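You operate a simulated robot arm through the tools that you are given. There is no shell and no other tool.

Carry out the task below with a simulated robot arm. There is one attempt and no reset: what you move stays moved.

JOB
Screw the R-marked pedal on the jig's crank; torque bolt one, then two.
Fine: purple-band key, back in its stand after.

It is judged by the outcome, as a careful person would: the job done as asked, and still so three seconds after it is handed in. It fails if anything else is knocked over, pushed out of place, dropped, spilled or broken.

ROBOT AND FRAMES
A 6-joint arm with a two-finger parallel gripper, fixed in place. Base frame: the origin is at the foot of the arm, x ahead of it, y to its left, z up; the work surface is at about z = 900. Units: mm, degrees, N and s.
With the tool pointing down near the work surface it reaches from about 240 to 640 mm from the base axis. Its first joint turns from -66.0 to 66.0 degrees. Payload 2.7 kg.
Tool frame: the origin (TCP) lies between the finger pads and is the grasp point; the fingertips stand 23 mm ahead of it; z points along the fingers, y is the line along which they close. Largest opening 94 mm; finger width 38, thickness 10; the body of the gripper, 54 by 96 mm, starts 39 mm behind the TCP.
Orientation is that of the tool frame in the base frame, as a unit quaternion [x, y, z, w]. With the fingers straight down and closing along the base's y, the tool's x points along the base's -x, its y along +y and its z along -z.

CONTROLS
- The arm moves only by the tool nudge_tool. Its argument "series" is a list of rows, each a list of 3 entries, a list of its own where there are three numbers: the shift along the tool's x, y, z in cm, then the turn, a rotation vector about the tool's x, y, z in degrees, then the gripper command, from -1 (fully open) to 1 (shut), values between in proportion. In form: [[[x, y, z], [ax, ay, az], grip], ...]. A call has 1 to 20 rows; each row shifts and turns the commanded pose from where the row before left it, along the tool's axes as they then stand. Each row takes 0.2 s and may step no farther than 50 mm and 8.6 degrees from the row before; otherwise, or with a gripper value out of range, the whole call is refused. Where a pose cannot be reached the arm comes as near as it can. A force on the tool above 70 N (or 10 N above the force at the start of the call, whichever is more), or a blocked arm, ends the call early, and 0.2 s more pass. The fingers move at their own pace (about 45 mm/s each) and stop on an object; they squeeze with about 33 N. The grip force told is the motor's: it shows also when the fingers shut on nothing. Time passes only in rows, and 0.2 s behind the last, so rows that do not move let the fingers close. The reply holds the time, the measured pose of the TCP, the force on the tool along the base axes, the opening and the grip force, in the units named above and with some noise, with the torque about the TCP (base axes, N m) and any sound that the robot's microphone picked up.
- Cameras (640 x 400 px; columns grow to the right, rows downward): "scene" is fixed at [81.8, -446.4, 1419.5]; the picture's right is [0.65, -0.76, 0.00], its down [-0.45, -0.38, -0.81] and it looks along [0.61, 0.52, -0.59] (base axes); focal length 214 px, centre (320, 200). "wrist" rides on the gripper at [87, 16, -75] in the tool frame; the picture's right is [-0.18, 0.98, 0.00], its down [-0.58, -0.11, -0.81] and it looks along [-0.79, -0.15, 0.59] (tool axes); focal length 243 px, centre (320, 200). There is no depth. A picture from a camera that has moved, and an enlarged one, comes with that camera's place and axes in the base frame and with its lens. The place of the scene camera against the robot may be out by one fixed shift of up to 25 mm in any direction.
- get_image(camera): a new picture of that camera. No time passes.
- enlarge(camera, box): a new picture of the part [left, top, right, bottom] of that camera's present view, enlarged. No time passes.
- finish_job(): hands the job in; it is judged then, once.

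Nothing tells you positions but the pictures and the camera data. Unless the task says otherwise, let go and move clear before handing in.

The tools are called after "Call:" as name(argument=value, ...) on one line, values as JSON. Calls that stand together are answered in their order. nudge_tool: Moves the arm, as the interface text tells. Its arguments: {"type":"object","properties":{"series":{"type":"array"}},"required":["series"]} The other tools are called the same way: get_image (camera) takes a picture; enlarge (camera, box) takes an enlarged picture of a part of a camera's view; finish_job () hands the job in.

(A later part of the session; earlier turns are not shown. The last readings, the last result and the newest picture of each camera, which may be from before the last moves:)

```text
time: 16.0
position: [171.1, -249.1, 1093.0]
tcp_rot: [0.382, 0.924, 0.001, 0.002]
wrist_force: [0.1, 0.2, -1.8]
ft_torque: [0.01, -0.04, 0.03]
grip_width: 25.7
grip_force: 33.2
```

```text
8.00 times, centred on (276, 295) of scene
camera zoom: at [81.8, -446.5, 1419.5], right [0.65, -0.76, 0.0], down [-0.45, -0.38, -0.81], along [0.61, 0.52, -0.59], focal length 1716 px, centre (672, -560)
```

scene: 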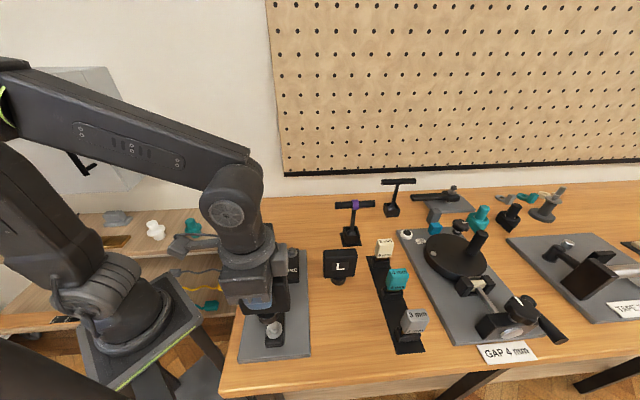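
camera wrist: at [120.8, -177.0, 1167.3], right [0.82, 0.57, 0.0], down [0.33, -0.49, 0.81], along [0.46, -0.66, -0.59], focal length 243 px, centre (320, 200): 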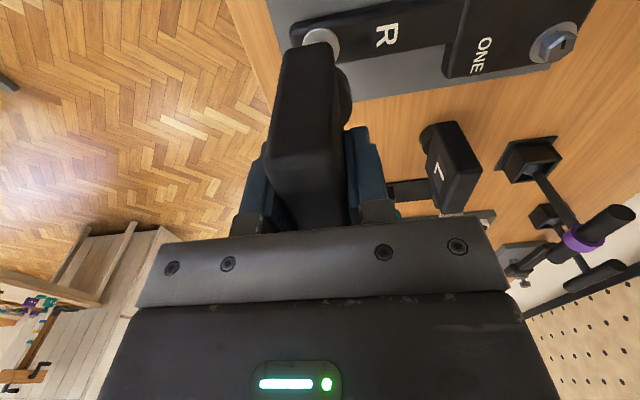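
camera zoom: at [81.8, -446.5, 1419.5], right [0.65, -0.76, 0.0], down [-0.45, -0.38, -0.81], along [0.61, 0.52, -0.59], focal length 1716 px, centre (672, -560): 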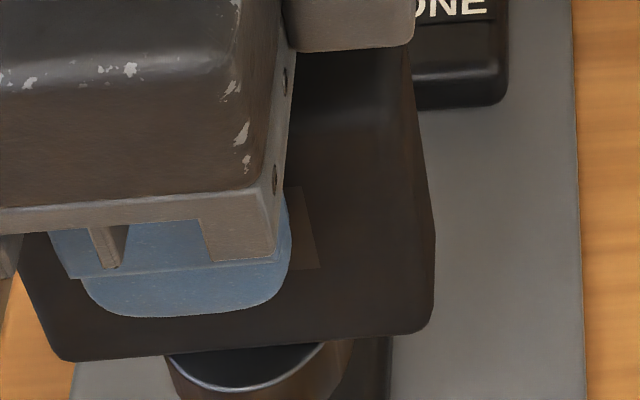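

The pedal is roughly over the stud. I'll lower to just above the stud top and compare the boss with the washer from both cameras before touching.

Call:
nudge_tool(series=[[[0, 0, 1.3], [0, 0, 0], 1], [[0, 0, 1.3], [0, 0, 0], 1], [[0, 0, 1.2], [0, 0, 0], 1], [[0, 0, 0], [0, 0, 0], 1], [[0, 0, 0], [0, 0, 0], 1]])

Call:
enlarge(camera="scene", box=[250, 305, 300, 345])

Call:
enlarge(camera="wrist", box=[260, 0, 380, 100])

```text
time: 17.2
position: [171.3, -247.6, 1054.6]
tcp_rot: [0.381, 0.924, 0.0, 0.001]
wrist_force: [-0.3, -0.3, -1.2]
ft_torque: [-0.01, 0.01, 0.01]
grip_width: 25.9
grip_force: 33.1
```

```text
10.00 times, centred on (275, 325) of scene
camera zoom: at [81.8, -446.5, 1419.5], right [0.65, -0.76, 0.0], down [-0.45, -0.38, -0.81], along [0.61, 0.52, -0.59], focal length 2145 px, centre (770, -1050)
```

zoom: 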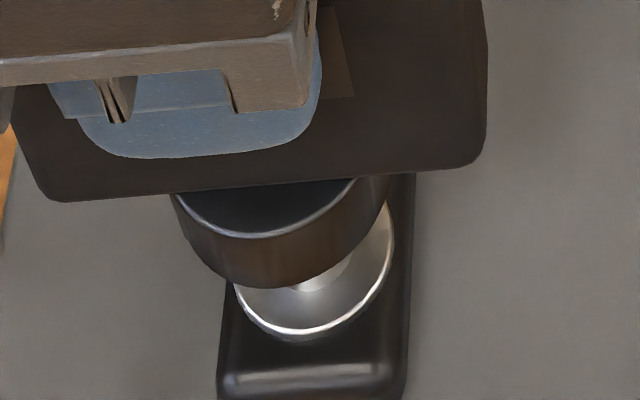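

```text
4.00 times, centred on (320, 50) of wrist
camera zoom: at [121.0, -176.0, 1129.4], right [0.82, 0.57, 0.0], down [0.33, -0.49, 0.81], along [0.46, -0.66, -0.59], focal length 970 px, centre (320, 800)
```

zoom: 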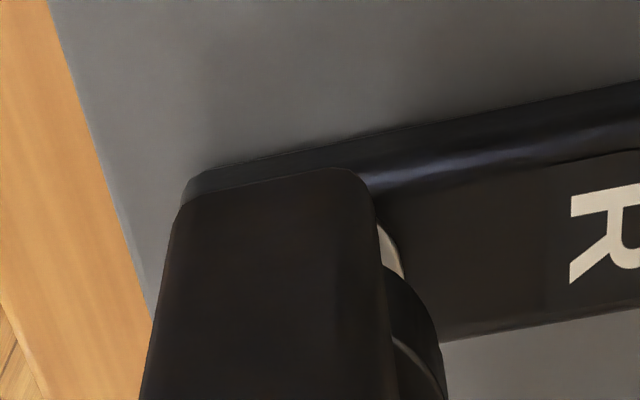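

Call:
enlarge(camera="scene", box=[262, 318, 294, 342])

Call:
enlarge(camera="wrist", box=[340, 40, 390, 100])

Call:
get_image(camera="wrist")

```text
16.00 times, centred on (278, 330) of scene
camera zoom: at [81.8, -446.5, 1419.5], right [0.65, -0.76, 0.0], down [-0.45, -0.38, -0.81], along [0.61, 0.52, -0.59], focal length 3432 px, centre (992, -1880)
```

zoom: 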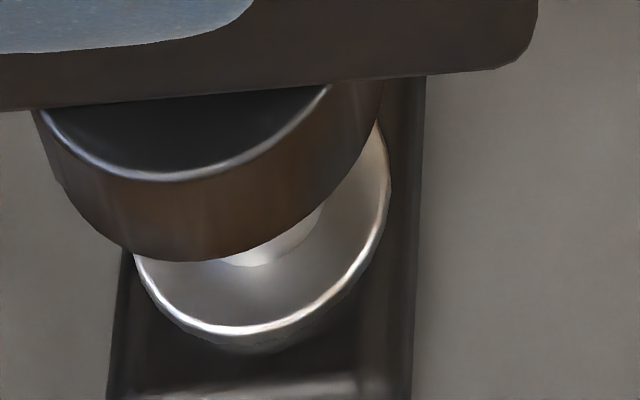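

```text
6.67 times, centred on (365, 70) of wrist
camera zoom: at [121.0, -176.0, 1129.4], right [0.82, 0.57, 0.0], down [0.33, -0.49, 0.81], along [0.46, -0.66, -0.59], focal length 1618 px, centre (20, 1067)
```

zoom: 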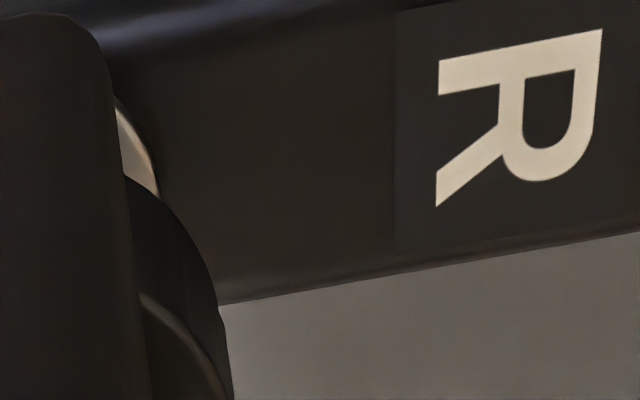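

```text
taken
camera wrist: at [121.0, -176.0, 1129.4], right [0.82, 0.57, 0.0], down [0.33, -0.49, 0.81], along [0.46, -0.66, -0.59], focal length 243 px, centre (320, 200)
```

wrist: 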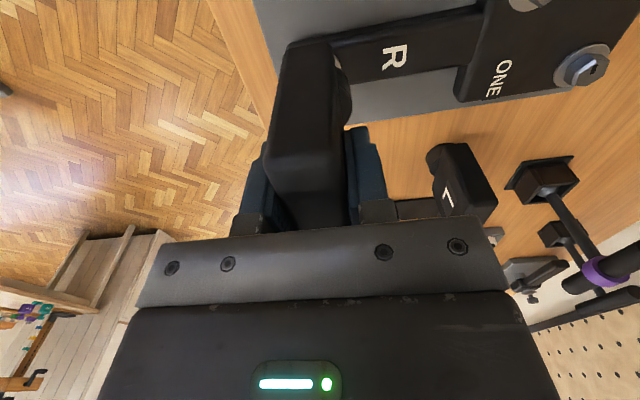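

The boss is about 1 mm off the stud and about 12 mm above it. Before engaging I'll wind the wrist counter-clockwise (with the pedal just above the stud) to gain travel for clockwise screwing, and see how far it can go.

Call:
nudge_tool(series=[[[-0.09, -0.06, -0.8], [0, 0, 0], 1], [[0, 0, 0], [0, 0, -8.5], 1], [[0, 0, 0], [0, 0, -8.5], 1], [[0, 0, 0], [0, 0, -8.5], 1], [[0, 0, 0], [0, 0, -8.5], 1], [[0, 0, 0], [0, 0, -8.5], 1], [[0, 0, 0], [0, 0, -8.5], 1], [[0, 0, 0], [0, 0, -8.5], 1], [[0, 0, 0], [0, 0, -8.5], 1], [[0, 0, 0], [0, 0, -8.5], 1], [[0, 0, 0], [0, 0, -8.5], 1], [[0, 0, 0], [0, 0, 0], 1]])

Call:
get_image(camera="wrist")

Call:
get_image(camera="scene")

```text
time: 19.8
position: [168.8, -252.4, 1061.3]
tcp_rot: [-0.297, 0.955, -0.001, -0.005]
wrist_force: [-65.0, -64.0, -11.1]
ft_torque: [-4.07, -0.1, -6.01]
grip_width: 75.2
grip_force: 40.6
```

```text
taken
camera wrist: at [88.5, -288.2, 1138.6], right [-0.4, 0.91, 0.0], down [0.55, 0.24, 0.8], along [0.73, 0.32, -0.6], focal length 243 px, centre (320, 200)
```

wrist: 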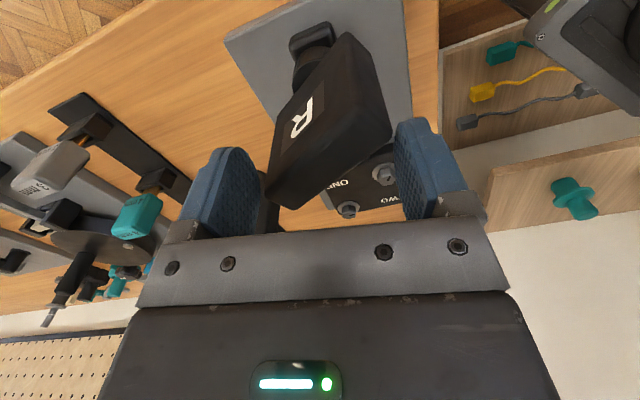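

```text
taken
```

scene: 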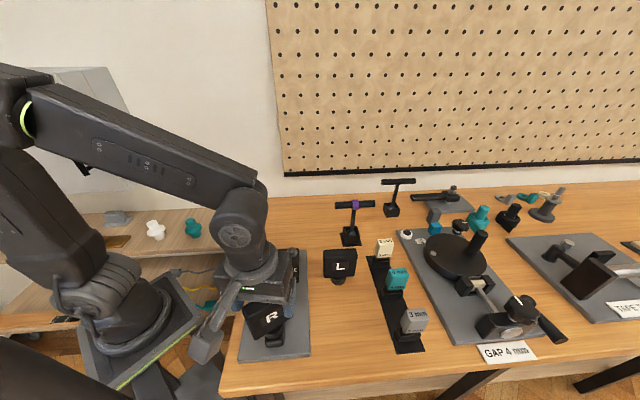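

Something resisted: the fingers were forced open to 75 mm and the pedal stopped turning with the wrist. I need a close look before moving further.

Call:
enlarge(camera="scene", box=[180, 230, 320, 370])

Call:
enlarge(camera="wrist", box=[200, 0, 440, 220])

Call:
enlarge(camera="scene", box=[240, 290, 310, 350])

```text
2.86 times, centred on (250, 300) of scene
camera zoom: at [81.0, -446.9, 1419.4], right [0.65, -0.76, 0.0], down [-0.45, -0.38, -0.81], along [0.61, 0.52, -0.59], focal length 613 px, centre (520, -86)
```

zoom: 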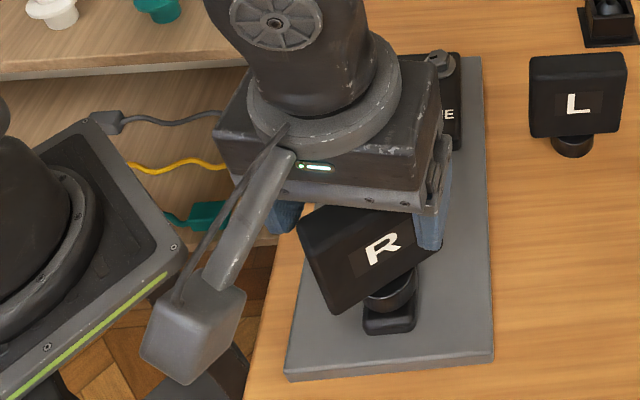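

```text
1.82 times, centred on (320, 110) of wrist
camera zoom: at [88.5, -288.2, 1138.6], right [-0.4, 0.91, 0.0], down [0.55, 0.24, 0.8], along [0.73, 0.32, -0.6], focal length 441 px, centre (320, 364)
```

zoom: 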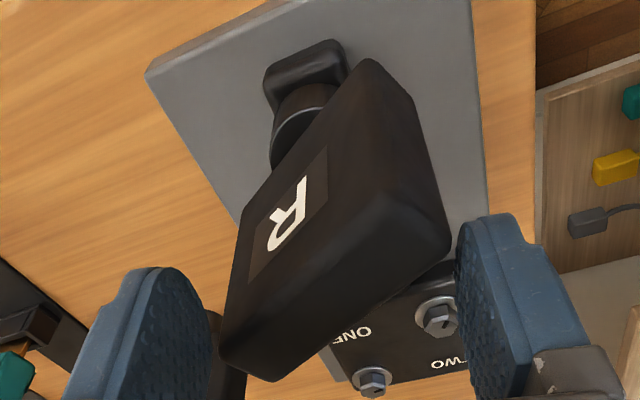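

```text
6.67 times, centred on (275, 320) of scene
camera zoom: at [81.0, -446.9, 1419.4], right [0.65, -0.76, 0.0], down [-0.45, -0.38, -0.81], along [0.61, 0.52, -0.59], focal length 1430 px, centre (620, -600)
```

zoom: 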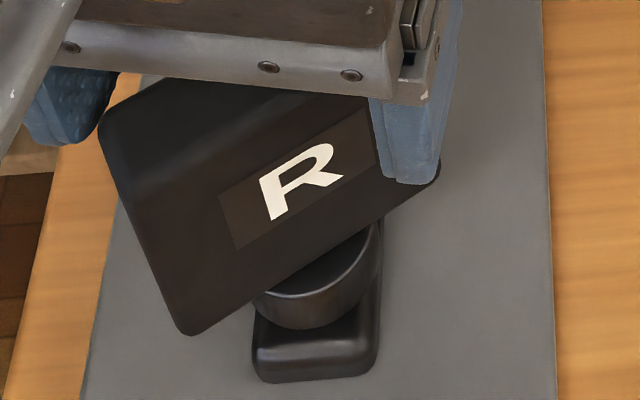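

The pedal's boss now sits down on the stud (washer hidden), and the block has slipped round in the fingers. I'll open to release the strain without moving, then look.

Call:
nudge_tool(series=[[[0, 0, 0], [0, 0, 0], -1], [[0, 0, 0], [0, 0, 0], -1], [[0, 0, 0], [0, 0, 0], -1]])

Call:
get_image(camera="wrist")

Call:
enlarge(camera="scene", box=[220, 270, 320, 360])

```text
time: 20.6
position: [171.5, -249.4, 1061.7]
tcp_rot: [-0.344, 0.939, -0.001, 0.001]
wrist_force: [0.4, -0.5, -0.4]
ft_torque: [0.01, -0.01, -0.03]
grip_width: 93.9
grip_force: 0.0
```

```text
taken
camera wrist: at [95.9, -293.6, 1137.5], right [-0.49, 0.87, 0.0], down [0.51, 0.29, 0.81], along [0.7, 0.4, -0.59], focal length 243 px, centre (320, 200)
```

wrist: 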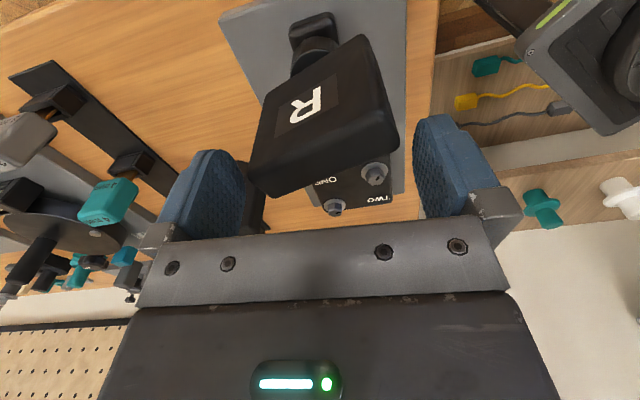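

```text
4.44 times, centred on (270, 315) of scene
camera zoom: at [81.8, -446.4, 1419.5], right [0.65, -0.76, 0.0], down [-0.45, -0.38, -0.81], along [0.61, 0.52, -0.59], focal length 953 px, centre (542, -311)
```

zoom: 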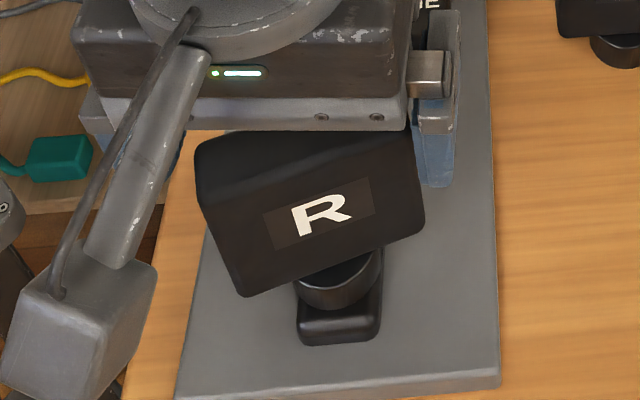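

The pedal stays put on the stud, upright. I'll enlarge to measure its height and heading now.

Call:
enlarge(camera="wrist", box=[230, 0, 420, 220])

Call:
enlarge(camera="scene", box=[245, 295, 305, 345])

Call:
enlarge(camera="wrist", box=[280, 0, 350, 80])

```text
1.82 times, centred on (325, 110) of wrist
camera zoom: at [95.9, -293.6, 1137.5], right [-0.49, 0.87, 0.0], down [0.51, 0.29, 0.81], along [0.7, 0.4, -0.59], focal length 441 px, centre (311, 364)
```

zoom: 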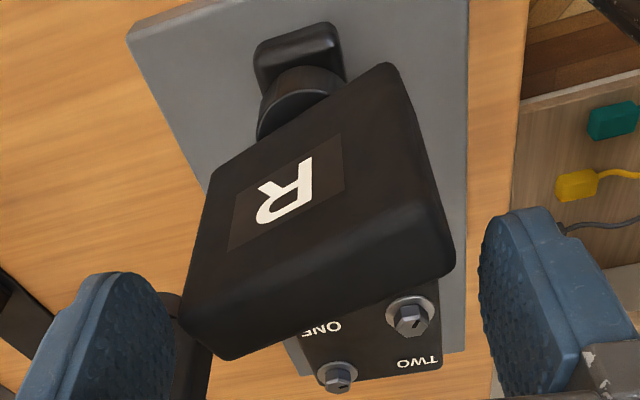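

```text
8.00 times, centred on (275, 320) of scene
camera zoom: at [81.8, -446.4, 1419.5], right [0.65, -0.76, 0.0], down [-0.45, -0.38, -0.81], along [0.61, 0.52, -0.59], focal length 1716 px, centre (680, -760)
```

zoom: 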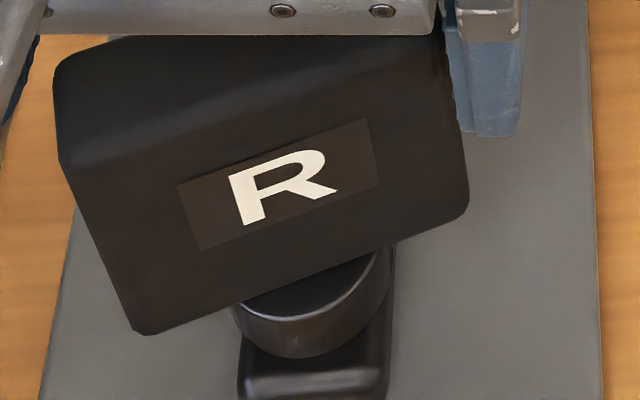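

```text
5.00 times, centred on (315, 40) of wrist
camera zoom: at [95.9, -293.6, 1137.5], right [-0.49, 0.87, 0.0], down [0.51, 0.29, 0.81], along [0.7, 0.4, -0.59], focal length 1213 px, centre (345, 1000)
```

zoom: 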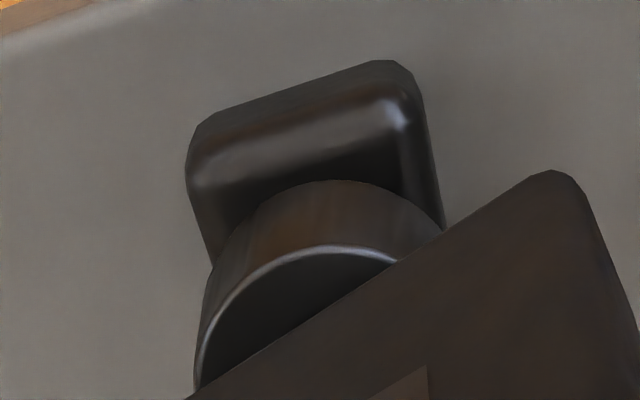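

The pedal sits on the stud with the boss down on the washer, turned to about -29°. I'll raise clear, then wind the wrist counter-clockwise with an empty gripper to line up with the block for a fresh clockwise grip.

Call:
nudge_tool(series=[[[0, 0, -2.5], [0, 0, 0], -1], [[0, 0, -2.5], [0, 0, 0], -1], [[0, 0, 0], [0, 0, -8.5], -1], [[0, 0, 0], [0, 0, -8.5], -1], [[0, 0, 0], [0, 0, -8.5], -1], [[0, 0, 0], [0, 0, -8.5], -1], [[0, 0, 0], [0, 0, -8.5], -1], [[0, 0, 0], [0, 0, -8.5], -1], [[0, 0, 0], [0, 0, -8.5], -1], [[0, 0, 0], [0, 0, -8.5], -1], [[0, 0, 0], [0, 0, -8.5], -1], [[0, 0, 0], [0, 0, -8.5], -1], [[0, 0, 0], [0, 0, -8.5], -1], [[0, 0, 0], [0, 0, -8.5], -1], [[0, 0, 0], [0, 0, -8.5], -1], [[0, 0, 0], [0, 0, 0], -1]])

Call:
get_image(camera="wrist")

Call:
get_image(camera="scene")

```text
time: 24.0
position: [236.0, -151.4, 1108.4]
tcp_rot: [0.966, -0.257, 0.001, 0.005]
wrist_force: [0.0, 0.0, -0.2]
ft_torque: [-0.02, 0.0, 0.04]
grip_width: 93.9
grip_force: 0.1
out of reach, approached as far as the arm can: row 13, 14, 15
```

```text
taken
camera wrist: at [302.1, -207.8, 1183.8], right [-0.65, -0.76, 0.01], down [-0.45, 0.39, 0.8], along [-0.61, 0.52, -0.6], focal length 243 px, centre (320, 200)
```

wrist: 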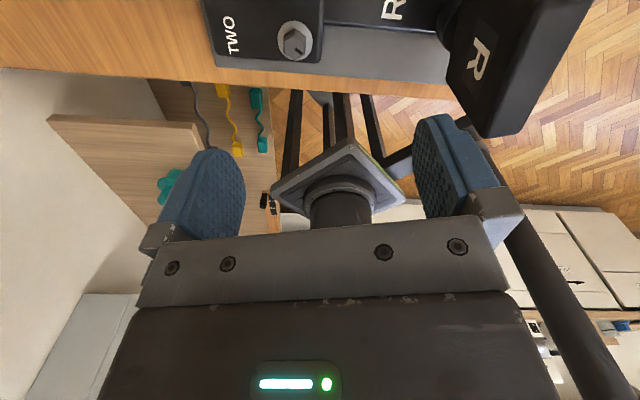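

```text
taken
```

scene: 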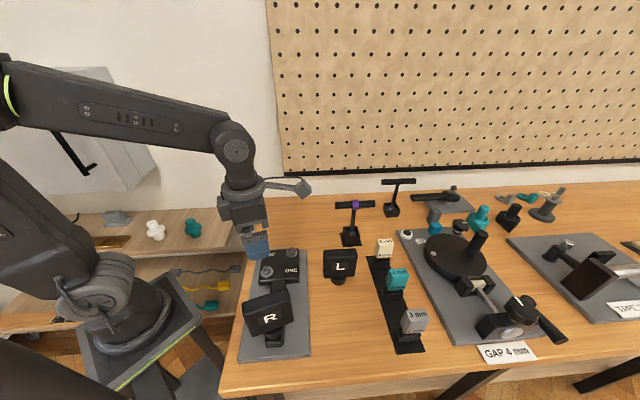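

The wrist reached its joint limit and the arm swung in to compensate; nothing was touched. I'll turn back clockwise gradually and see where the commanded pose takes it.

Call:
nudge_tool(series=[[[0, 0, 0], [0, 0, 4], -1]])

```text
time: 24.4
position: [235.2, -150.4, 1107.8]
tcp_rot: [0.958, -0.287, 0.0, 0.001]
wrist_force: [0.0, -0.9, 0.4]
ft_torque: [-0.02, 0.03, -0.03]
grip_width: 94.1
grip_force: 0.1
```

Call:
nudge_tool(series=[[[0, 0, 0], [0, 0, 8.5], -1], [[0, 0, 0], [0, 0, 8.5], -1], [[0, 0, 0], [0, 0, 8.5], -1], [[0, 0, 0], [0, 0, 8.5], -1], [[0, 0, 0], [0, 0, 8.5], -1], [[0, 0, 0], [0, 0, 8.5], -1], [[0, 0, 0], [0, 0, 8.5], -1], [[0, 0, 0], [0, 0, 8.5], -1], [[0, 0, 0], [0, 0, 8.5], -1], [[0, 0, 0], [0, 0, 8.5], -1], [[0, 0, 0], [0, 0, 8.5], -1], [[0, 0, 0], [0, 0, 8.5], -1], [[0, 0, 0], [0, 0, 8.5], -1], [[0, 0, 0], [0, 0, 8.5], -1], [[0, 0, 0], [0, 0, 8.5], -1], [[0, 0, 0], [0, 0, 8.5], -1], [[0, 0, 0], [0, 0, 8.5], -1], [[0, 0, 0], [0, 0, 8.5], -1], [[0, 0, 0], [0, 0, 8.5], -1], [[0, 0, 0], [0, 0, 8.5], -1]])

Call:
get_image(camera="wrist")

Call:
enlarge(camera="scene", box=[230, 260, 310, 360])

```text
time: 28.6
position: [233.8, -150.5, 1108.5]
tcp_rot: [0.204, 0.979, -0.001, 0.001]
wrist_force: [-0.4, -0.3, 0.1]
ft_torque: [-0.03, -0.02, -0.04]
grip_width: 94.1
grip_force: 0.0
```

```text
taken
camera wrist: at [161.1, -102.2, 1183.5], right [0.56, 0.83, 0.0], down [0.49, -0.33, 0.81], along [0.67, -0.45, -0.59], focal length 243 px, centre (320, 200)
```

wrist: 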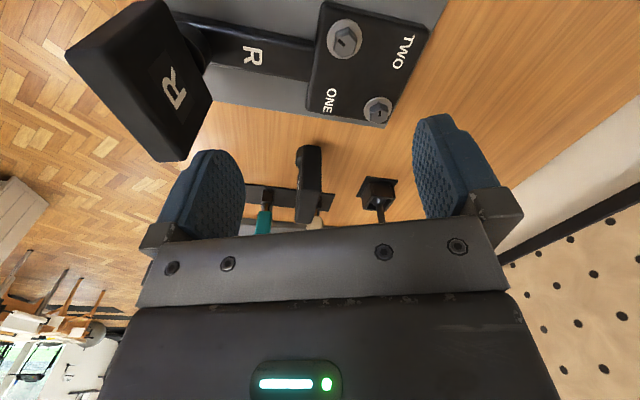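

```text
4.00 times, centred on (270, 310) of scene
camera zoom: at [81.8, -446.4, 1419.5], right [0.65, -0.76, 0.0], down [-0.45, -0.38, -0.81], along [0.61, 0.52, -0.59], focal length 858 px, centre (520, -240)
```

zoom: 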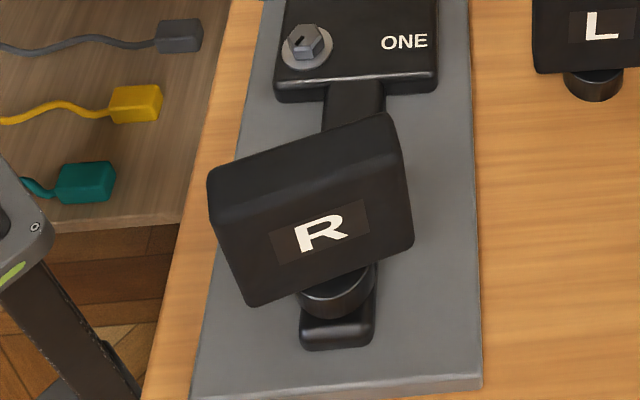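

The pedal stands upright on the stud. I'll bring the open gripper over it, aligned with the block.

Call:
nudge_tool(series=[[[0.59, -3.8, 0], [0, 0, 0], -1], [[0.59, -3.8, 0], [0, 0, 0], -1], [[0.59, -3.8, 0], [0, 0, 0], -1], [[0, 0, 0], [0, 0, 5.6], -1], [[0, 0, 0], [0, 0, 0], -1]])

Call:
get_image(camera="wrist")

Call:
enlarge(camera="wrist", box=[240, 0, 400, 180])

```text
time: 29.8
position: [172.8, -249.2, 1106.7]
tcp_rot: [0.251, 0.968, 0.0, 0.001]
wrist_force: [-0.2, 0.3, -0.2]
ft_torque: [0.01, -0.01, 0.0]
grip_width: 94.3
grip_force: 0.1
```

```text
taken
camera wrist: at [104.8, -193.2, 1182.5], right [0.64, 0.77, 0.0], down [0.45, -0.38, 0.81], along [0.62, -0.51, -0.59], focal length 243 px, centre (320, 200)
```

wrist: 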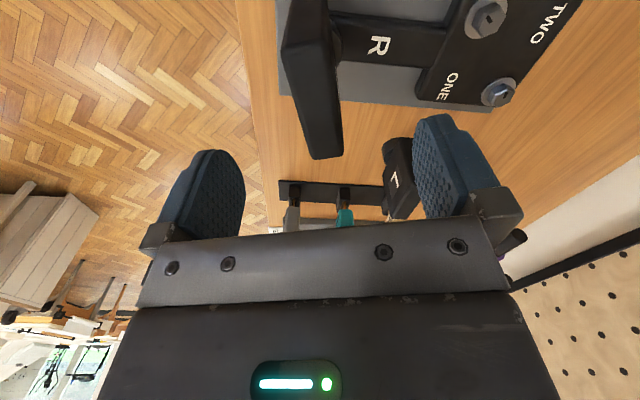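

```text
2.22 times, centred on (320, 90) of wrist
camera zoom: at [104.8, -193.2, 1182.5], right [0.64, 0.77, 0.0], down [0.45, -0.38, 0.81], along [0.62, -0.51, -0.59], focal length 539 px, centre (320, 444)
```

zoom: 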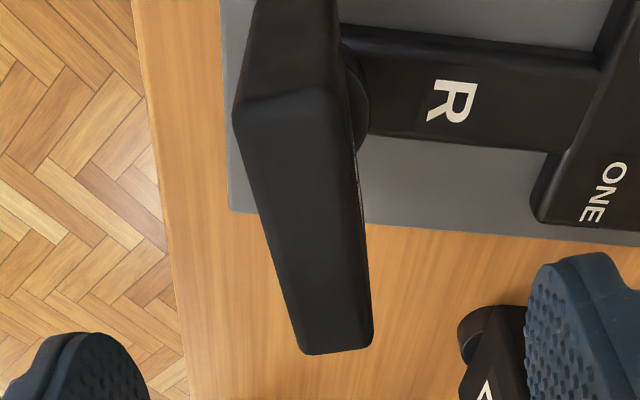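

The block is centred and parallel to the fingers (about 1 mm off); its top is at z≈1050, so the boss is on the washer. I'll descend, grip and turn clockwise a little to feel the thread.

Call:
nudge_tool(series=[[[-0.03, -0.1, 0], [0, 0, 0], -0.4], [[0, 0, 2.0], [0, 0, 0], -0.4], [[0, 0, 2.0], [0, 0, 0], -0.4], [[0, 0, 2.0], [0, 0, 0], -0.4], [[0, 0, 2.0], [0, 0, 0], -0.4], [[0, 0, 0], [0, 0, 0], -0.4], [[0, 0, 0], [0, 0, 0], 1], [[0, 0, 0], [0, 0, 0], 1], [[0, 0, 0], [0, 0, 0], 1], [[0, 0, 0], [0, 0, 0], 1]])

Call:
get_image(camera="wrist")

```text
time: 32.0
position: [171.7, -250.8, 1027.9]
tcp_rot: [0.251, 0.968, 0.001, 0.001]
wrist_force: [-1.5, -3.5, -0.5]
ft_torque: [-0.04, 0.12, 0.01]
grip_width: 25.8
grip_force: 33.1
```

```text
taken
camera wrist: at [104.1, -194.5, 1102.9], right [0.64, 0.77, 0.0], down [0.45, -0.38, 0.81], along [0.62, -0.51, -0.59], focal length 243 px, centre (320, 200)
```

wrist: 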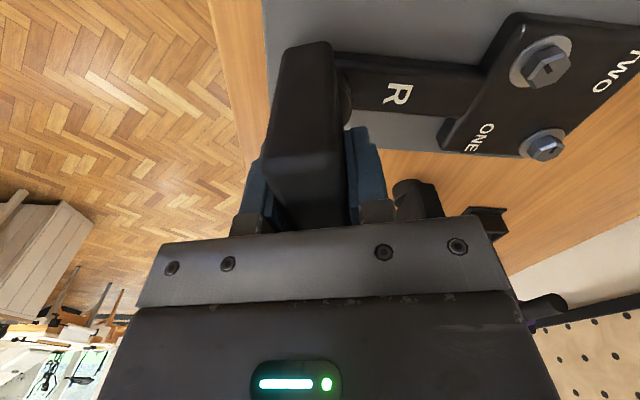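

Gripped with almost no side load. Now turning clockwise in small steps, watching the torque.

Call:
nudge_tool(series=[[[0, 0, 0], [0, 0, 6], 1], [[0, 0, 0], [0, 0, 6], 1], [[0, 0, 0], [0, 0, 6], 1]])

```text
time: 32.8
position: [172.6, -251.1, 1029.4]
tcp_rot: [0.401, 0.916, 0.001, 0.0]
wrist_force: [-7.4, 0.9, -1.3]
ft_torque: [-0.67, -0.15, -0.01]
grip_width: 25.8
grip_force: 32.9
```

It turns freely with the wrist. I'll keep turning clockwise and watch z, torque and sound.

Call:
nudge_tool(series=[[[0, 0, 0], [0, 0, 8], 1], [[0, 0, 0], [0, 0, 8], 1], [[0, 0, 0], [0, 0, 8], 1], [[0, 0, 0], [0, 0, 8], 1], [[0, 0, 0], [0, 0, 8], 1], [[0, 0, 0], [0, 0, 8], 1]])

Call:
enlarge(camera="scene", box=[230, 280, 310, 350])

```text
time: 34.2
position: [173.2, -249.5, 1027.9]
tcp_rot: [0.739, 0.674, 0.001, 0.0]
wrist_force: [-2.0, 5.3, -4.5]
ft_torque: [-1.29, 0.47, 0.0]
grip_width: 25.8
grip_force: 33.5
```

```text
5.71 times, centred on (270, 315) of scene
camera zoom: at [81.8, -446.3, 1419.6], right [0.65, -0.76, 0.0], down [-0.45, -0.38, -0.81], along [0.61, 0.52, -0.59], focal length 1226 px, centre (606, -457)
```

zoom: 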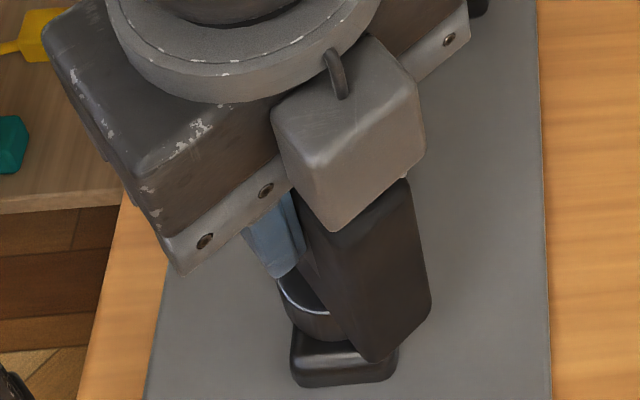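

Still free to turn, with only small side load. Continuing clockwise.

Call:
nudge_tool(series=[[[0, 0, 0], [0, 0, 8], 1], [[0, 0, 0], [0, 0, 8], 1], [[0, 0, 0], [0, 0, 8], 1], [[0, 0, 0], [0, 0, 8], 1], [[0, 0, 0], [0, 0, 8], 1], [[0, 0, 0], [0, 0, 8], 1]])

Call:
enlarge(camera="scene", box=[230, 280, 310, 350])

```text
time: 35.6
position: [174.5, -251.2, 1028.0]
tcp_rot: [0.949, 0.316, 0.002, 0.001]
wrist_force: [20.0, 3.9, -20.8]
ft_torque: [-0.08, 0.74, 0.04]
grip_width: 26.0
grip_force: 33.3
```

```text
5.71 times, centred on (270, 315) of scene
camera zoom: at [82.6, -446.5, 1419.5], right [0.65, -0.76, 0.0], down [-0.45, -0.38, -0.81], along [0.61, 0.52, -0.59], focal length 1226 px, centre (606, -457)
```

zoom: 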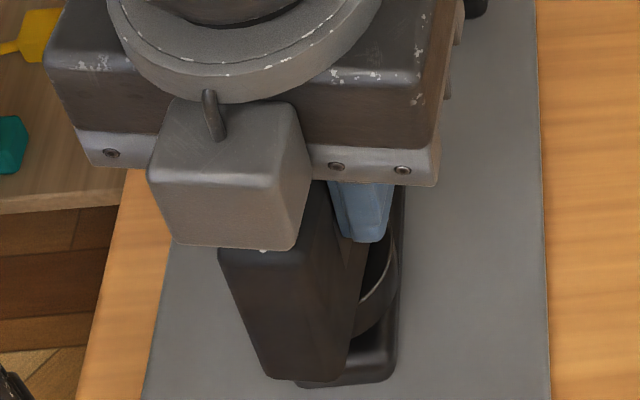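

The thread is biting: the pedal pulls the tool downward (about -20 N) with a little side load. I'll relax both by following it and see.

Call:
nudge_tool(series=[[[0.08, 0.04, 0.1], [0, 0, 0], 1], [[0, 0, 0], [0, 0, 0], 1]])

```text
time: 36.2
position: [174.5, -249.7, 1027.2]
tcp_rot: [0.948, 0.318, 0.001, 0.001]
wrist_force: [10.9, 8.4, -5.0]
ft_torque: [0.65, -0.42, 0.0]
grip_width: 25.7
grip_force: 33.5
```

Call:
nudge_tool(series=[[[0.08, 0, 0.02], [0, 0, 0], 1], [[0, 0, 0.008], [0, 0, 8], 1], [[0, 0, 0.008], [0, 0, 8], 1], [[0, 0, 0.008], [0, 0, 8], 1], [[0, 0, 0], [0, 0, 0], 1]])

```text
time: 37.4
position: [174.8, -251.1, 1028.9]
tcp_rot: [0.994, 0.112, 0.001, 0.001]
wrist_force: [1.8, -7.3, -2.5]
ft_torque: [-0.1, 0.4, 0.03]
grip_width: 25.4
grip_force: 32.7
```

Call:
nudge_tool(series=[[[0, 0.05, 0.008], [0, 0, 8], 1], [[0, 0, 0.008], [0, 0, 8], 1], [[0, 0, 0.008], [0, 0, 8], 1], [[0, 0, 0.008], [0, 0, 8], 1], [[0, 0, 0], [0, 0, 0], 1]])

```text
time: 38.6
position: [175.2, -250.9, 1025.8]
tcp_rot: [0.986, -0.166, 0.001, 0.002]
wrist_force: [-10.3, -23.8, -1.7]
ft_torque: [0.43, 0.54, 0.01]
grip_width: 25.9
grip_force: 32.9
```

Call:
nudge_tool(series=[[[-0.02, 0.15, 0], [0, 0, 0], 1], [[0, 0, 0.008], [0, 0, 8], 1], [[0, 0, 0.008], [0, 0, 8], 1], [[0, 0, 0.008], [0, 0, 8], 1], [[0, 0, 0], [0, 0, 0], 1]])

Call:
enlarge(camera="scene", box=[230, 280, 310, 350])

```text
time: 39.6
position: [174.2, -251.4, 1025.5]
tcp_rot: [0.934, -0.356, 0.008, -0.014]
wrist_force: [39.2, 31.1, -1.6]
ft_torque: [-0.56, 1.51, -0.08]
grip_width: 26.9
grip_force: 32.6
out of reach, approached as far as the arm can: row 4
stopped in row 5: the force on the tool passed its limit at 80 N (the readings are from after the stop); the commanded pose is now the measured one
```

```text
5.71 times, centred on (270, 315) of scene
camera zoom: at [83.1, -445.5, 1419.8], right [0.65, -0.76, 0.0], down [-0.45, -0.38, -0.81], along [0.61, 0.52, -0.59], focal length 1226 px, centre (606, -457)
```

zoom: 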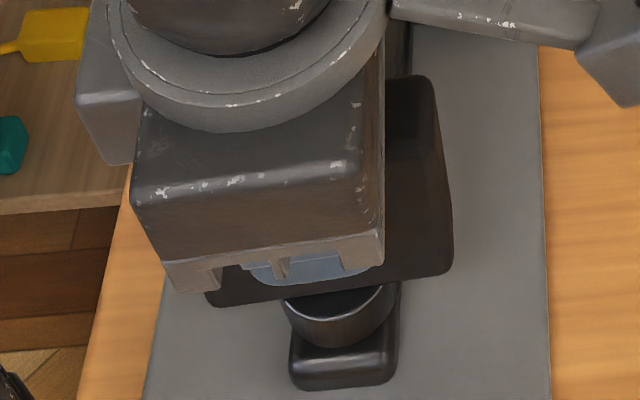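

The wrist hit its clockwise joint limit (not the thread) after about 190° of turning. I'll open the fingers to release, rise clear, and wind back 180° for a fresh grip.

Call:
nudge_tool(series=[[[0, 0, 0], [0, 0, 0], -0.4], [[0, 0, 0], [0, 0, 0], -0.4], [[0, 0, 0], [0, 0, 0], -0.4]])

Call:
get_image(camera="wrist")

```text
time: 40.4
position: [170.5, -255.1, 1025.9]
tcp_rot: [0.934, -0.357, 0.007, -0.012]
wrist_force: [-0.8, -0.1, 0.4]
ft_torque: [0.03, -0.01, 0.0]
grip_width: 65.8
grip_force: 0.0
```

```text
taken
camera wrist: at [222.3, -326.4, 1101.0], right [-0.79, -0.61, -0.03], down [-0.38, 0.46, 0.81], along [-0.48, 0.65, -0.59], focal length 243 px, centre (320, 200)
```

wrist: 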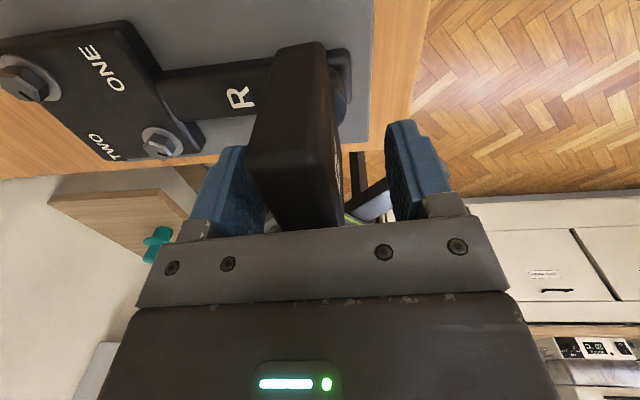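

Call:
nudge_tool(series=[[[0, 0, -2], [0, 0, 0], -0.4], [[0, 0, -2], [0, 0, 0], -0.4], [[0, 0, -2], [0, 0, 0], -0.4], [[0, 0, -2], [0, 0, 0], -0.4], [[0, 0, 0], [-1.57, -0.26, -6], -0.4], [[0, 0, 0], [0, 0, -8.5], -0.4], [[0, 0, 0], [0, 0, -8.5], -0.4], [[0, 0, 0], [0, 0, -8.5], -0.4], [[0, 0, 0], [0, 0, -8.5], -0.4], [[0, 0, 0], [0, 0, -8.5], -0.4], [[0, 0, 0], [0, 0, -8.5], -0.4], [[0, 0, 0], [0, 0, -8.5], -0.4], [[0, 0, 0], [0, 0, -8.5], -0.4], [[0, 0, 0], [0, 0, -8.5], -0.4], [[0, 0, 0], [0, 0, -8.5], -0.4], [[0, 0, 0], [0, 0, -8.5], -0.4], [[0, 0, 0], [0, 0, -8.5], -0.4], [[0, 0, 0], [0, 0, -8.5], -0.4]])

Call:
get_image(camera="wrist")

Call:
get_image(camera="scene")

```text
time: 44.2
position: [169.0, -256.0, 1105.0]
tcp_rot: [0.794, 0.608, -0.001, 0.002]
wrist_force: [-0.6, -0.2, -0.7]
ft_torque: [-0.02, -0.02, -0.01]
grip_width: 65.8
grip_force: 0.1
```

```text
taken
camera wrist: at [206.1, -177.4, 1180.7], right [0.9, -0.43, 0.0], down [-0.26, -0.53, 0.81], along [-0.35, -0.73, -0.59], focal length 243 px, centre (320, 200)
```

wrist: 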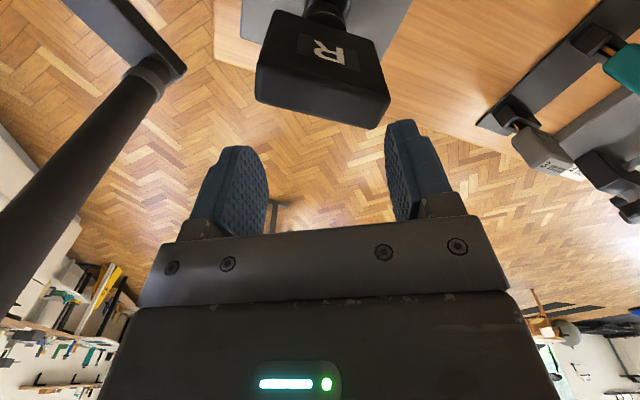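

```text
taken
```

scene: 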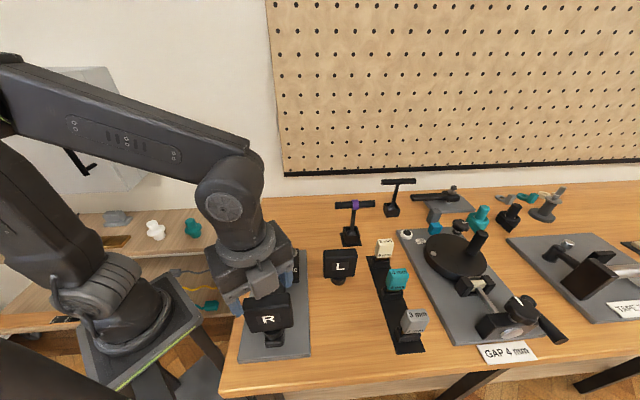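

Call:
nudge_tool(series=[[[0, 0, 0], [0, 0, -8.5], -0.4], [[0, 0, 0], [0, 0, -8.5], -0.4], [[0, 0, 0], [0, 0, -8.5], -0.4], [[0, 0, 0], [0, 0, -8.5], -0.4], [[0, 0, 0], [0, 0, -8.5], -0.4], [[0, 0, 0], [0, 0, -8.5], -0.4], [[0, 0, 0], [0, 0, -8.5], -0.4], [[0, 0, 0], [0, 0, -3.8], -0.4], [[0.14, 0.75, 0], [0, 0, 0], -0.4], [[0, 0, 0], [0, 0, 0], -0.4]])

Call:
get_image(camera="wrist")

Call:
enlarge(camera="wrist", box=[240, 0, 400, 180])

```text
time: 46.4
position: [171.0, -250.6, 1107.1]
tcp_rot: [0.357, 0.934, -0.001, 0.001]
wrist_force: [0.4, 0.6, -0.4]
ft_torque: [0.03, 0.0, 0.03]
grip_width: 65.8
grip_force: 0.1
```

```text
taken
camera wrist: at [117.8, -180.5, 1181.1], right [0.79, 0.61, 0.0], down [0.36, -0.47, 0.81], along [0.49, -0.64, -0.59], focal length 243 px, centre (320, 200)
```

wrist: 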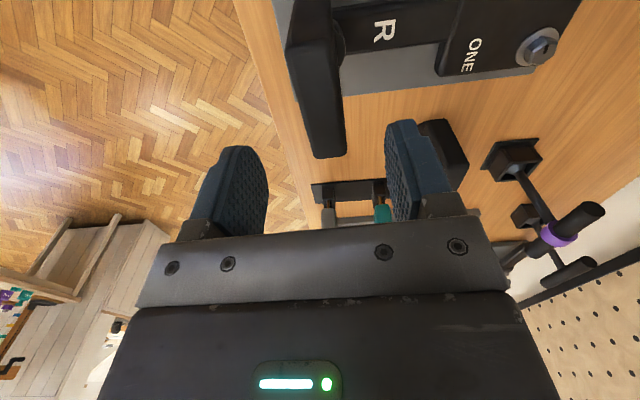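

```text
2.22 times, centred on (320, 90) of wrist
camera zoom: at [117.8, -180.5, 1181.1], right [0.79, 0.61, 0.0], down [0.36, -0.47, 0.81], along [0.49, -0.64, -0.59], focal length 539 px, centre (320, 444)
```

zoom: 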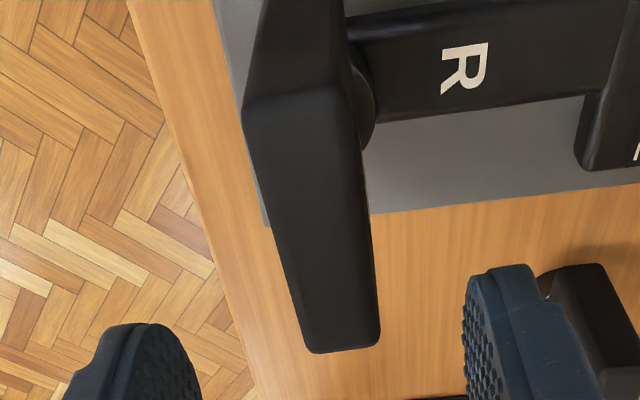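

Aligned again within about 0.6 mm. Descending, gripping, and turning clockwise for the second stroke.

Call:
nudge_tool(series=[[[-0.05, 0.03, 2.0], [0, 0, 0], -0.4], [[0, 0, 2.0], [0, 0, 0], -0.4], [[0, 0, 2.0], [0, 0, 0], -0.4], [[0, 0, 2.0], [0, 0, 0], -0.4], [[0, 0, 0.0], [0, 0, 0], -0.4], [[0, 0, 0], [0, 0, 0], 1], [[0, 0, 0], [0, 0, 0], 1], [[0, 0, 0], [0, 0, 0], 1], [[0, 0, 0], [0, 0, 0], 1]])

```text
time: 48.4
position: [173.1, -250.8, 1026.0]
tcp_rot: [0.358, 0.934, -0.002, 0.001]
wrist_force: [-7.8, -8.7, 0.2]
ft_torque: [0.03, -0.02, 0.01]
grip_width: 26.0
grip_force: 32.9
```

Call:
nudge_tool(series=[[[0, -0.06, 0], [0, 0, 0], 1], [[0, 0, 0.008], [0, 0, 8], 1], [[0, 0, 0.008], [0, 0, 8], 1], [[0, 0, 0.008], [0, 0, 8], 1], [[0, 0, 0.008], [0, 0, 8], 1], [[0, 0, 0], [0, 0, 0], 1]])

```text
time: 49.8
position: [174.5, -251.6, 1025.8]
tcp_rot: [0.602, 0.798, 0.0, 0.002]
wrist_force: [4.6, -7.2, -0.3]
ft_torque: [0.38, 0.38, -0.01]
grip_width: 25.8
grip_force: 33.1
```

Call:
nudge_tool(series=[[[-0.04, 0.01, 0.006], [0, 0, 8], 1], [[0, 0, 0.006], [0, 0, 8], 1], [[0, 0, 0.006], [0, 0, 8], 1], [[0, 0, 0.006], [0, 0, 8], 1], [[0, 0, 0.006], [0, 0, 8], 1], [[0, 0, 0.006], [0, 0, 8], 1], [[0, 0, 0], [0, 0, 0], 1]])

```text
time: 51.4
position: [172.7, -250.3, 1023.2]
tcp_rot: [0.875, 0.485, 0.0, 0.002]
wrist_force: [-11.1, -13.7, 10.7]
ft_torque: [-0.1, 0.67, -0.01]
grip_width: 25.8
grip_force: 32.9
```

Call:
nudge_tool(series=[[[-0.07, 0, -0.04], [0, 0, 0], 1], [[0, 0, 0], [0, 0, 8], 1], [[0, 0, 0], [0, 0, 8], 1], [[0, 0, 0], [0, 0, 8], 1], [[0, 0, 0], [0, 0, 0], 1]])

```text
time: 52.6
position: [172.7, -251.7, 1025.0]
tcp_rot: [0.956, 0.292, 0.0, 0.001]
wrist_force: [-3.9, -4.2, 2.1]
ft_torque: [-0.47, 1.0, 0.0]
grip_width: 25.6
grip_force: 32.6
```

Call:
nudge_tool(series=[[[-0.02, 0, 0], [0, 0, 8], 1], [[0, 0, 0.004], [0, 0, 8], 1], [[0, 0, 0.004], [0, 0, 8], 1], [[0, 0, 0.004], [0, 0, 8], 1], [[0, 0, 0], [0, 0, 0], 1]])

```text
time: 53.8
position: [172.7, -250.6, 1024.6]
tcp_rot: [1.0, 0.017, -0.001, 0.0]
wrist_force: [0.5, 8.8, 0.5]
ft_torque: [0.22, 0.52, 0.0]
grip_width: 25.9
grip_force: 33.4
```

Call:
nudge_tool(series=[[[0, -0.04, 0.003], [0, 0, 8], 1], [[0, 0, 0.003], [0, 0, 8], 1], [[0, 0, 0.003], [0, 0, 8], 1], [[0, 0, 0.003], [0, 0, 8], 1], [[0, 0, 0], [0, 0, 0], 1]])

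Call:
enlarge(camera="scene", box=[240, 300, 300, 350])

```text
time: 55.0
position: [172.0, -250.4, 1023.9]
tcp_rot: [0.966, -0.26, 0.002, 0.0]
wrist_force: [0.9, 12.0, -0.7]
ft_torque: [0.54, 0.33, 0.02]
grip_width: 25.7
grip_force: 33.6
```

```text
8.00 times, centred on (270, 325) of scene
camera zoom: at [81.9, -446.1, 1419.6], right [0.65, -0.76, 0.0], down [-0.45, -0.38, -0.81], along [0.61, 0.52, -0.59], focal length 1716 px, centre (720, -800)
```

zoom: 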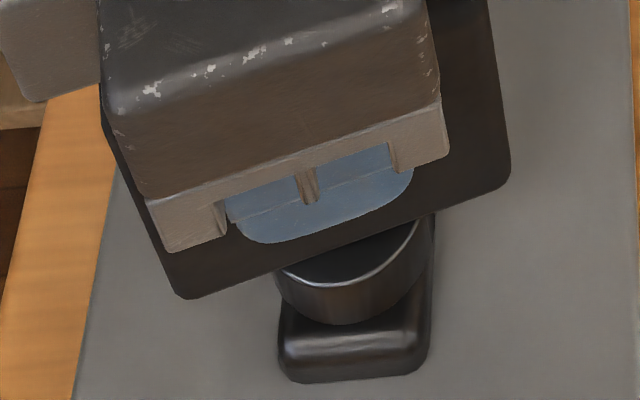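

No tightening torque yet after about one turn. I'll finish this stroke and re-grip for another.

Call:
nudge_tool(series=[[[0, -0.04, 0.003], [0, 0, 7], 1], [[0, 0, 0], [0, 0, 0], 1], [[0, 0, 0], [0, 0, 0], -0.4], [[0, 0, 0], [0, 0, 0], -0.4], [[0, 0, 0], [0, 0, 0], -0.4], [[0, 0, -2], [0, 0, 0], -0.4], [[0, 0, -2], [0, 0, 0], -0.4], [[0, 0, -2], [0, 0, 0], -0.4], [[0, 0, -2], [0, 0, 0], -0.4], [[0, 0, 0], [0, 0, -8.5], -0.4], [[0, 0, 0], [0, 0, -8.5], -0.4], [[0, 0, 0], [0, 0, -8.5], -0.4], [[0, 0, 0], [0, 0, -8.5], -0.4], [[0, 0, 0], [0, 0, -8.5], -0.4], [[0, 0, 0], [0, 0, -8.5], -0.4], [[0, 0, 0], [0, 0, -8.5], -0.4], [[0, 0, 0], [0, 0, -8.5], -0.4], [[0, 0, 0], [0, 0, -8.5], -0.4], [[0, 0, 0], [0, 0, -8.5], -0.4]])

Call:
get_image(camera="wrist")

Call:
enlarge(camera="scene", box=[230, 280, 310, 350])

```text
time: 59.0
position: [172.2, -250.5, 1104.7]
tcp_rot: [0.913, 0.408, -0.001, 0.001]
wrist_force: [-0.5, -0.1, 0.6]
ft_torque: [0.01, -0.01, 0.03]
grip_width: 65.9
grip_force: 0.1
```

```text
taken
camera wrist: at [242.4, -197.3, 1180.0], right [0.61, -0.79, 0.0], down [-0.47, -0.36, 0.81], along [-0.64, -0.49, -0.59], focal length 243 px, centre (320, 200)
```

wrist: 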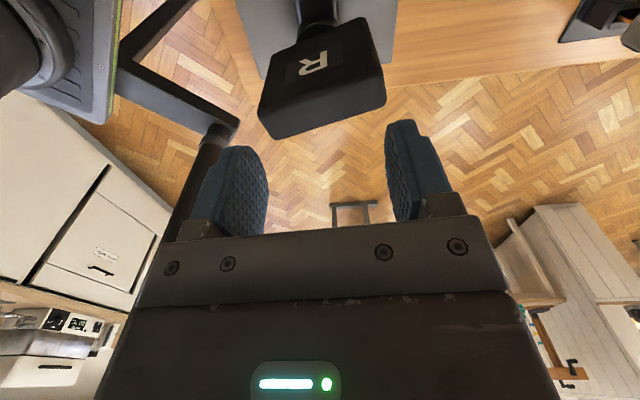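

```text
5.71 times, centred on (270, 315) of scene
camera zoom: at [81.8, -446.4, 1419.5], right [0.65, -0.76, 0.0], down [-0.45, -0.38, -0.81], along [0.61, 0.52, -0.59], focal length 1226 px, centre (606, -457)
```

zoom: 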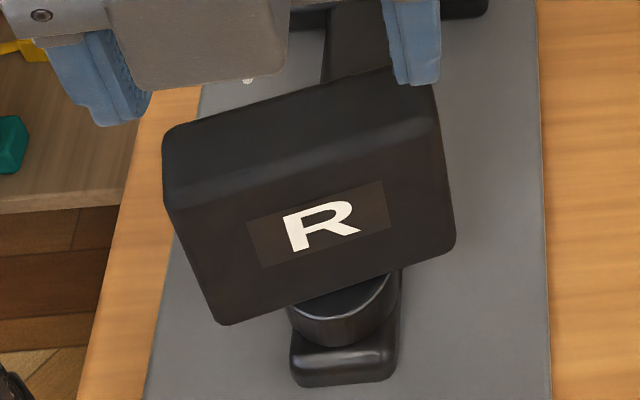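

Call:
enlarge(camera="scene", box=[245, 295, 305, 345])

Call:
enlarge(camera="scene", box=[262, 318, 302, 348])

```text
8.00 times, centred on (275, 320) of scene
camera zoom: at [81.8, -446.4, 1419.5], right [0.65, -0.76, 0.0], down [-0.45, -0.38, -0.81], along [0.61, 0.52, -0.59], focal length 1716 px, centre (680, -760)
```

zoom: 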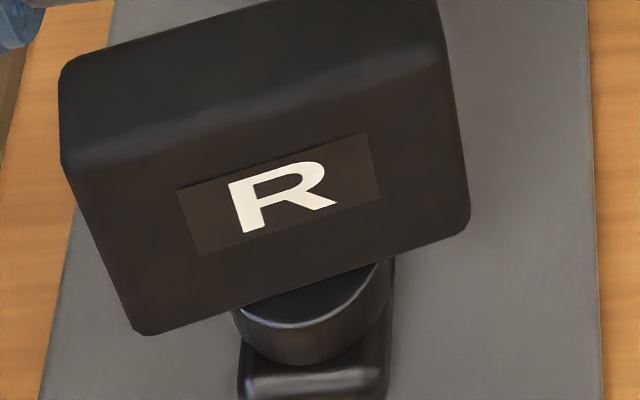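

```text
13.33 times, centred on (282, 333) of scene
camera zoom: at [81.8, -446.4, 1419.5], right [0.65, -0.76, 0.0], down [-0.45, -0.38, -0.81], along [0.61, 0.52, -0.59], focal length 2860 px, centre (827, -1573)
```

zoom: 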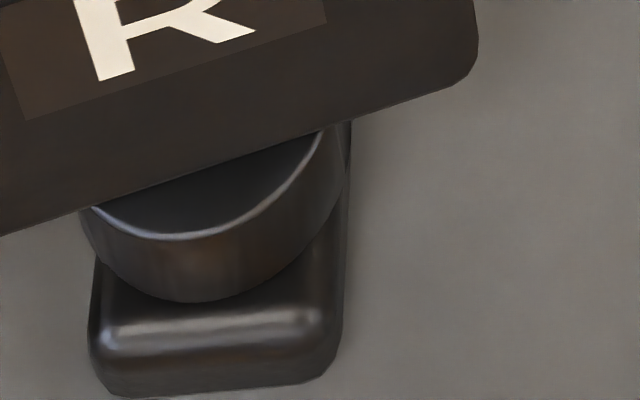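

The boss is now about 5 mm lower than at first, close to the washer, so it is threading on. I'll line up again for a third stroke.

Call:
nudge_tool(series=[[[0, 0, 0], [0, 0, -8.5], -0.4], [[0, 0, 0], [0, 0, -8.5], -0.4], [[0, 0, 0], [0, 0, -8.5], -0.4], [[0, 0, 0], [0, 0, -8.5], -0.4], [[0, 0, 0], [0, 0, -8.5], -0.4], [[0, 0, 0], [0, 0, -8.5], -0.4], [[0, 0, 0], [0, 0, -8.5], -0.4], [[0, 0, 0], [0, 0, -8.5], -0.4], [[0, 0, 0], [0, 0, -8.5], -0.4], [[0, 0, 0], [0, 0, -8.5], -0.4], [[0, 0, 0], [0, 0, -8.5], -0.4], [[0, 0, 0], [0, 0, -1.3], -0.4], [[0, 0, 0], [0, 0, 0], -0.4]])

Call:
enlarge(camera="wrist", box=[240, 0, 400, 180])

```text
time: 61.8
position: [173.6, -250.6, 1104.8]
tcp_rot: [0.318, 0.948, -0.002, 0.001]
wrist_force: [0.4, -0.5, -0.8]
ft_torque: [-0.01, -0.04, -0.01]
grip_width: 65.7
grip_force: 0.1
```

```text
2.22 times, centred on (320, 90) of wrist
camera zoom: at [113.3, -185.8, 1179.9], right [0.74, 0.67, 0.0], down [0.4, -0.44, 0.81], along [0.54, -0.6, -0.59], focal length 539 px, centre (320, 444)
```

zoom: 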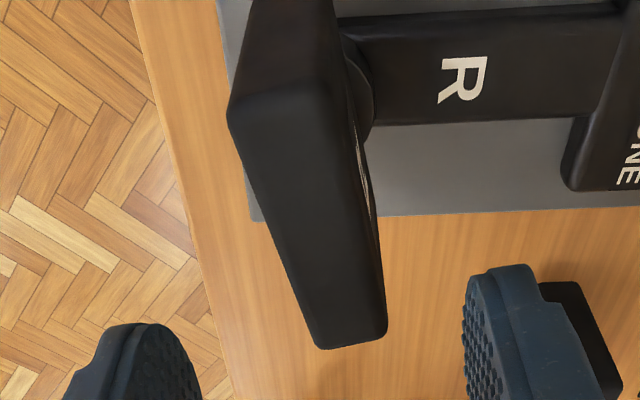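

The block has settled about 5° back from the wrist, possibly a first sign of tightening. I'll line up exactly, grip, and turn in small steps.

Call:
nudge_tool(series=[[[0, 0, 0], [0, 0, -4.9], -0.4], [[0.15, 0.05, 2.0], [0, 0, 0], -0.4], [[0, 0, 2.0], [0, 0, 0], -0.4], [[0, 0, 2.0], [0, 0, 0], -0.4], [[0, 0, 2.0], [0, 0, 0], -0.4], [[0, 0, 0], [0, 0, 0], -0.4], [[0, 0, 0], [0, 0, 0], 1], [[0, 0, 0], [0, 0, 0], 1], [[0, 0, 0], [0, 0, 0], 1], [[0, 0, 0], [0, 0, 0], 1]])

```text
time: 64.0
position: [171.9, -249.8, 1023.8]
tcp_rot: [0.277, 0.961, -0.001, 0.001]
wrist_force: [7.5, 9.0, 0.7]
ft_torque: [0.23, -0.19, 0.34]
grip_width: 25.9
grip_force: 33.2
```

Call:
nudge_tool(series=[[[0, 0.05, 0], [0, 0, 0], 1], [[0, 0, 0], [0, 0, 4], 1], [[0, 0, 0], [0, 0, 4], 1], [[0, 0, 0], [0, 0, 0], 1]])

```text
time: 65.0
position: [172.2, -250.6, 1025.3]
tcp_rot: [0.342, 0.94, -0.002, 0.001]
wrist_force: [-3.5, -7.2, 0.1]
ft_torque: [0.45, 0.52, 1.93]
grip_width: 29.0
grip_force: 33.0
```

The pedal is resisting now: 1.9 N·m and the fingers are starting to twist on the block, so it has seated. A little more turn will confirm it is snug.

Call:
nudge_tool(series=[[[0, 0, 0], [0, 0, 4], 1], [[0, 0, 0], [0, 0, 4], 1], [[0, 0, 0], [0, 0, 0], 1]])

```text
time: 65.8
position: [173.5, -250.3, 1025.8]
tcp_rot: [0.407, 0.913, -0.002, 0.002]
wrist_force: [-1.1, -17.1, 0.8]
ft_torque: [0.25, -0.19, 2.35]
grip_width: 34.7
grip_force: 32.9
```

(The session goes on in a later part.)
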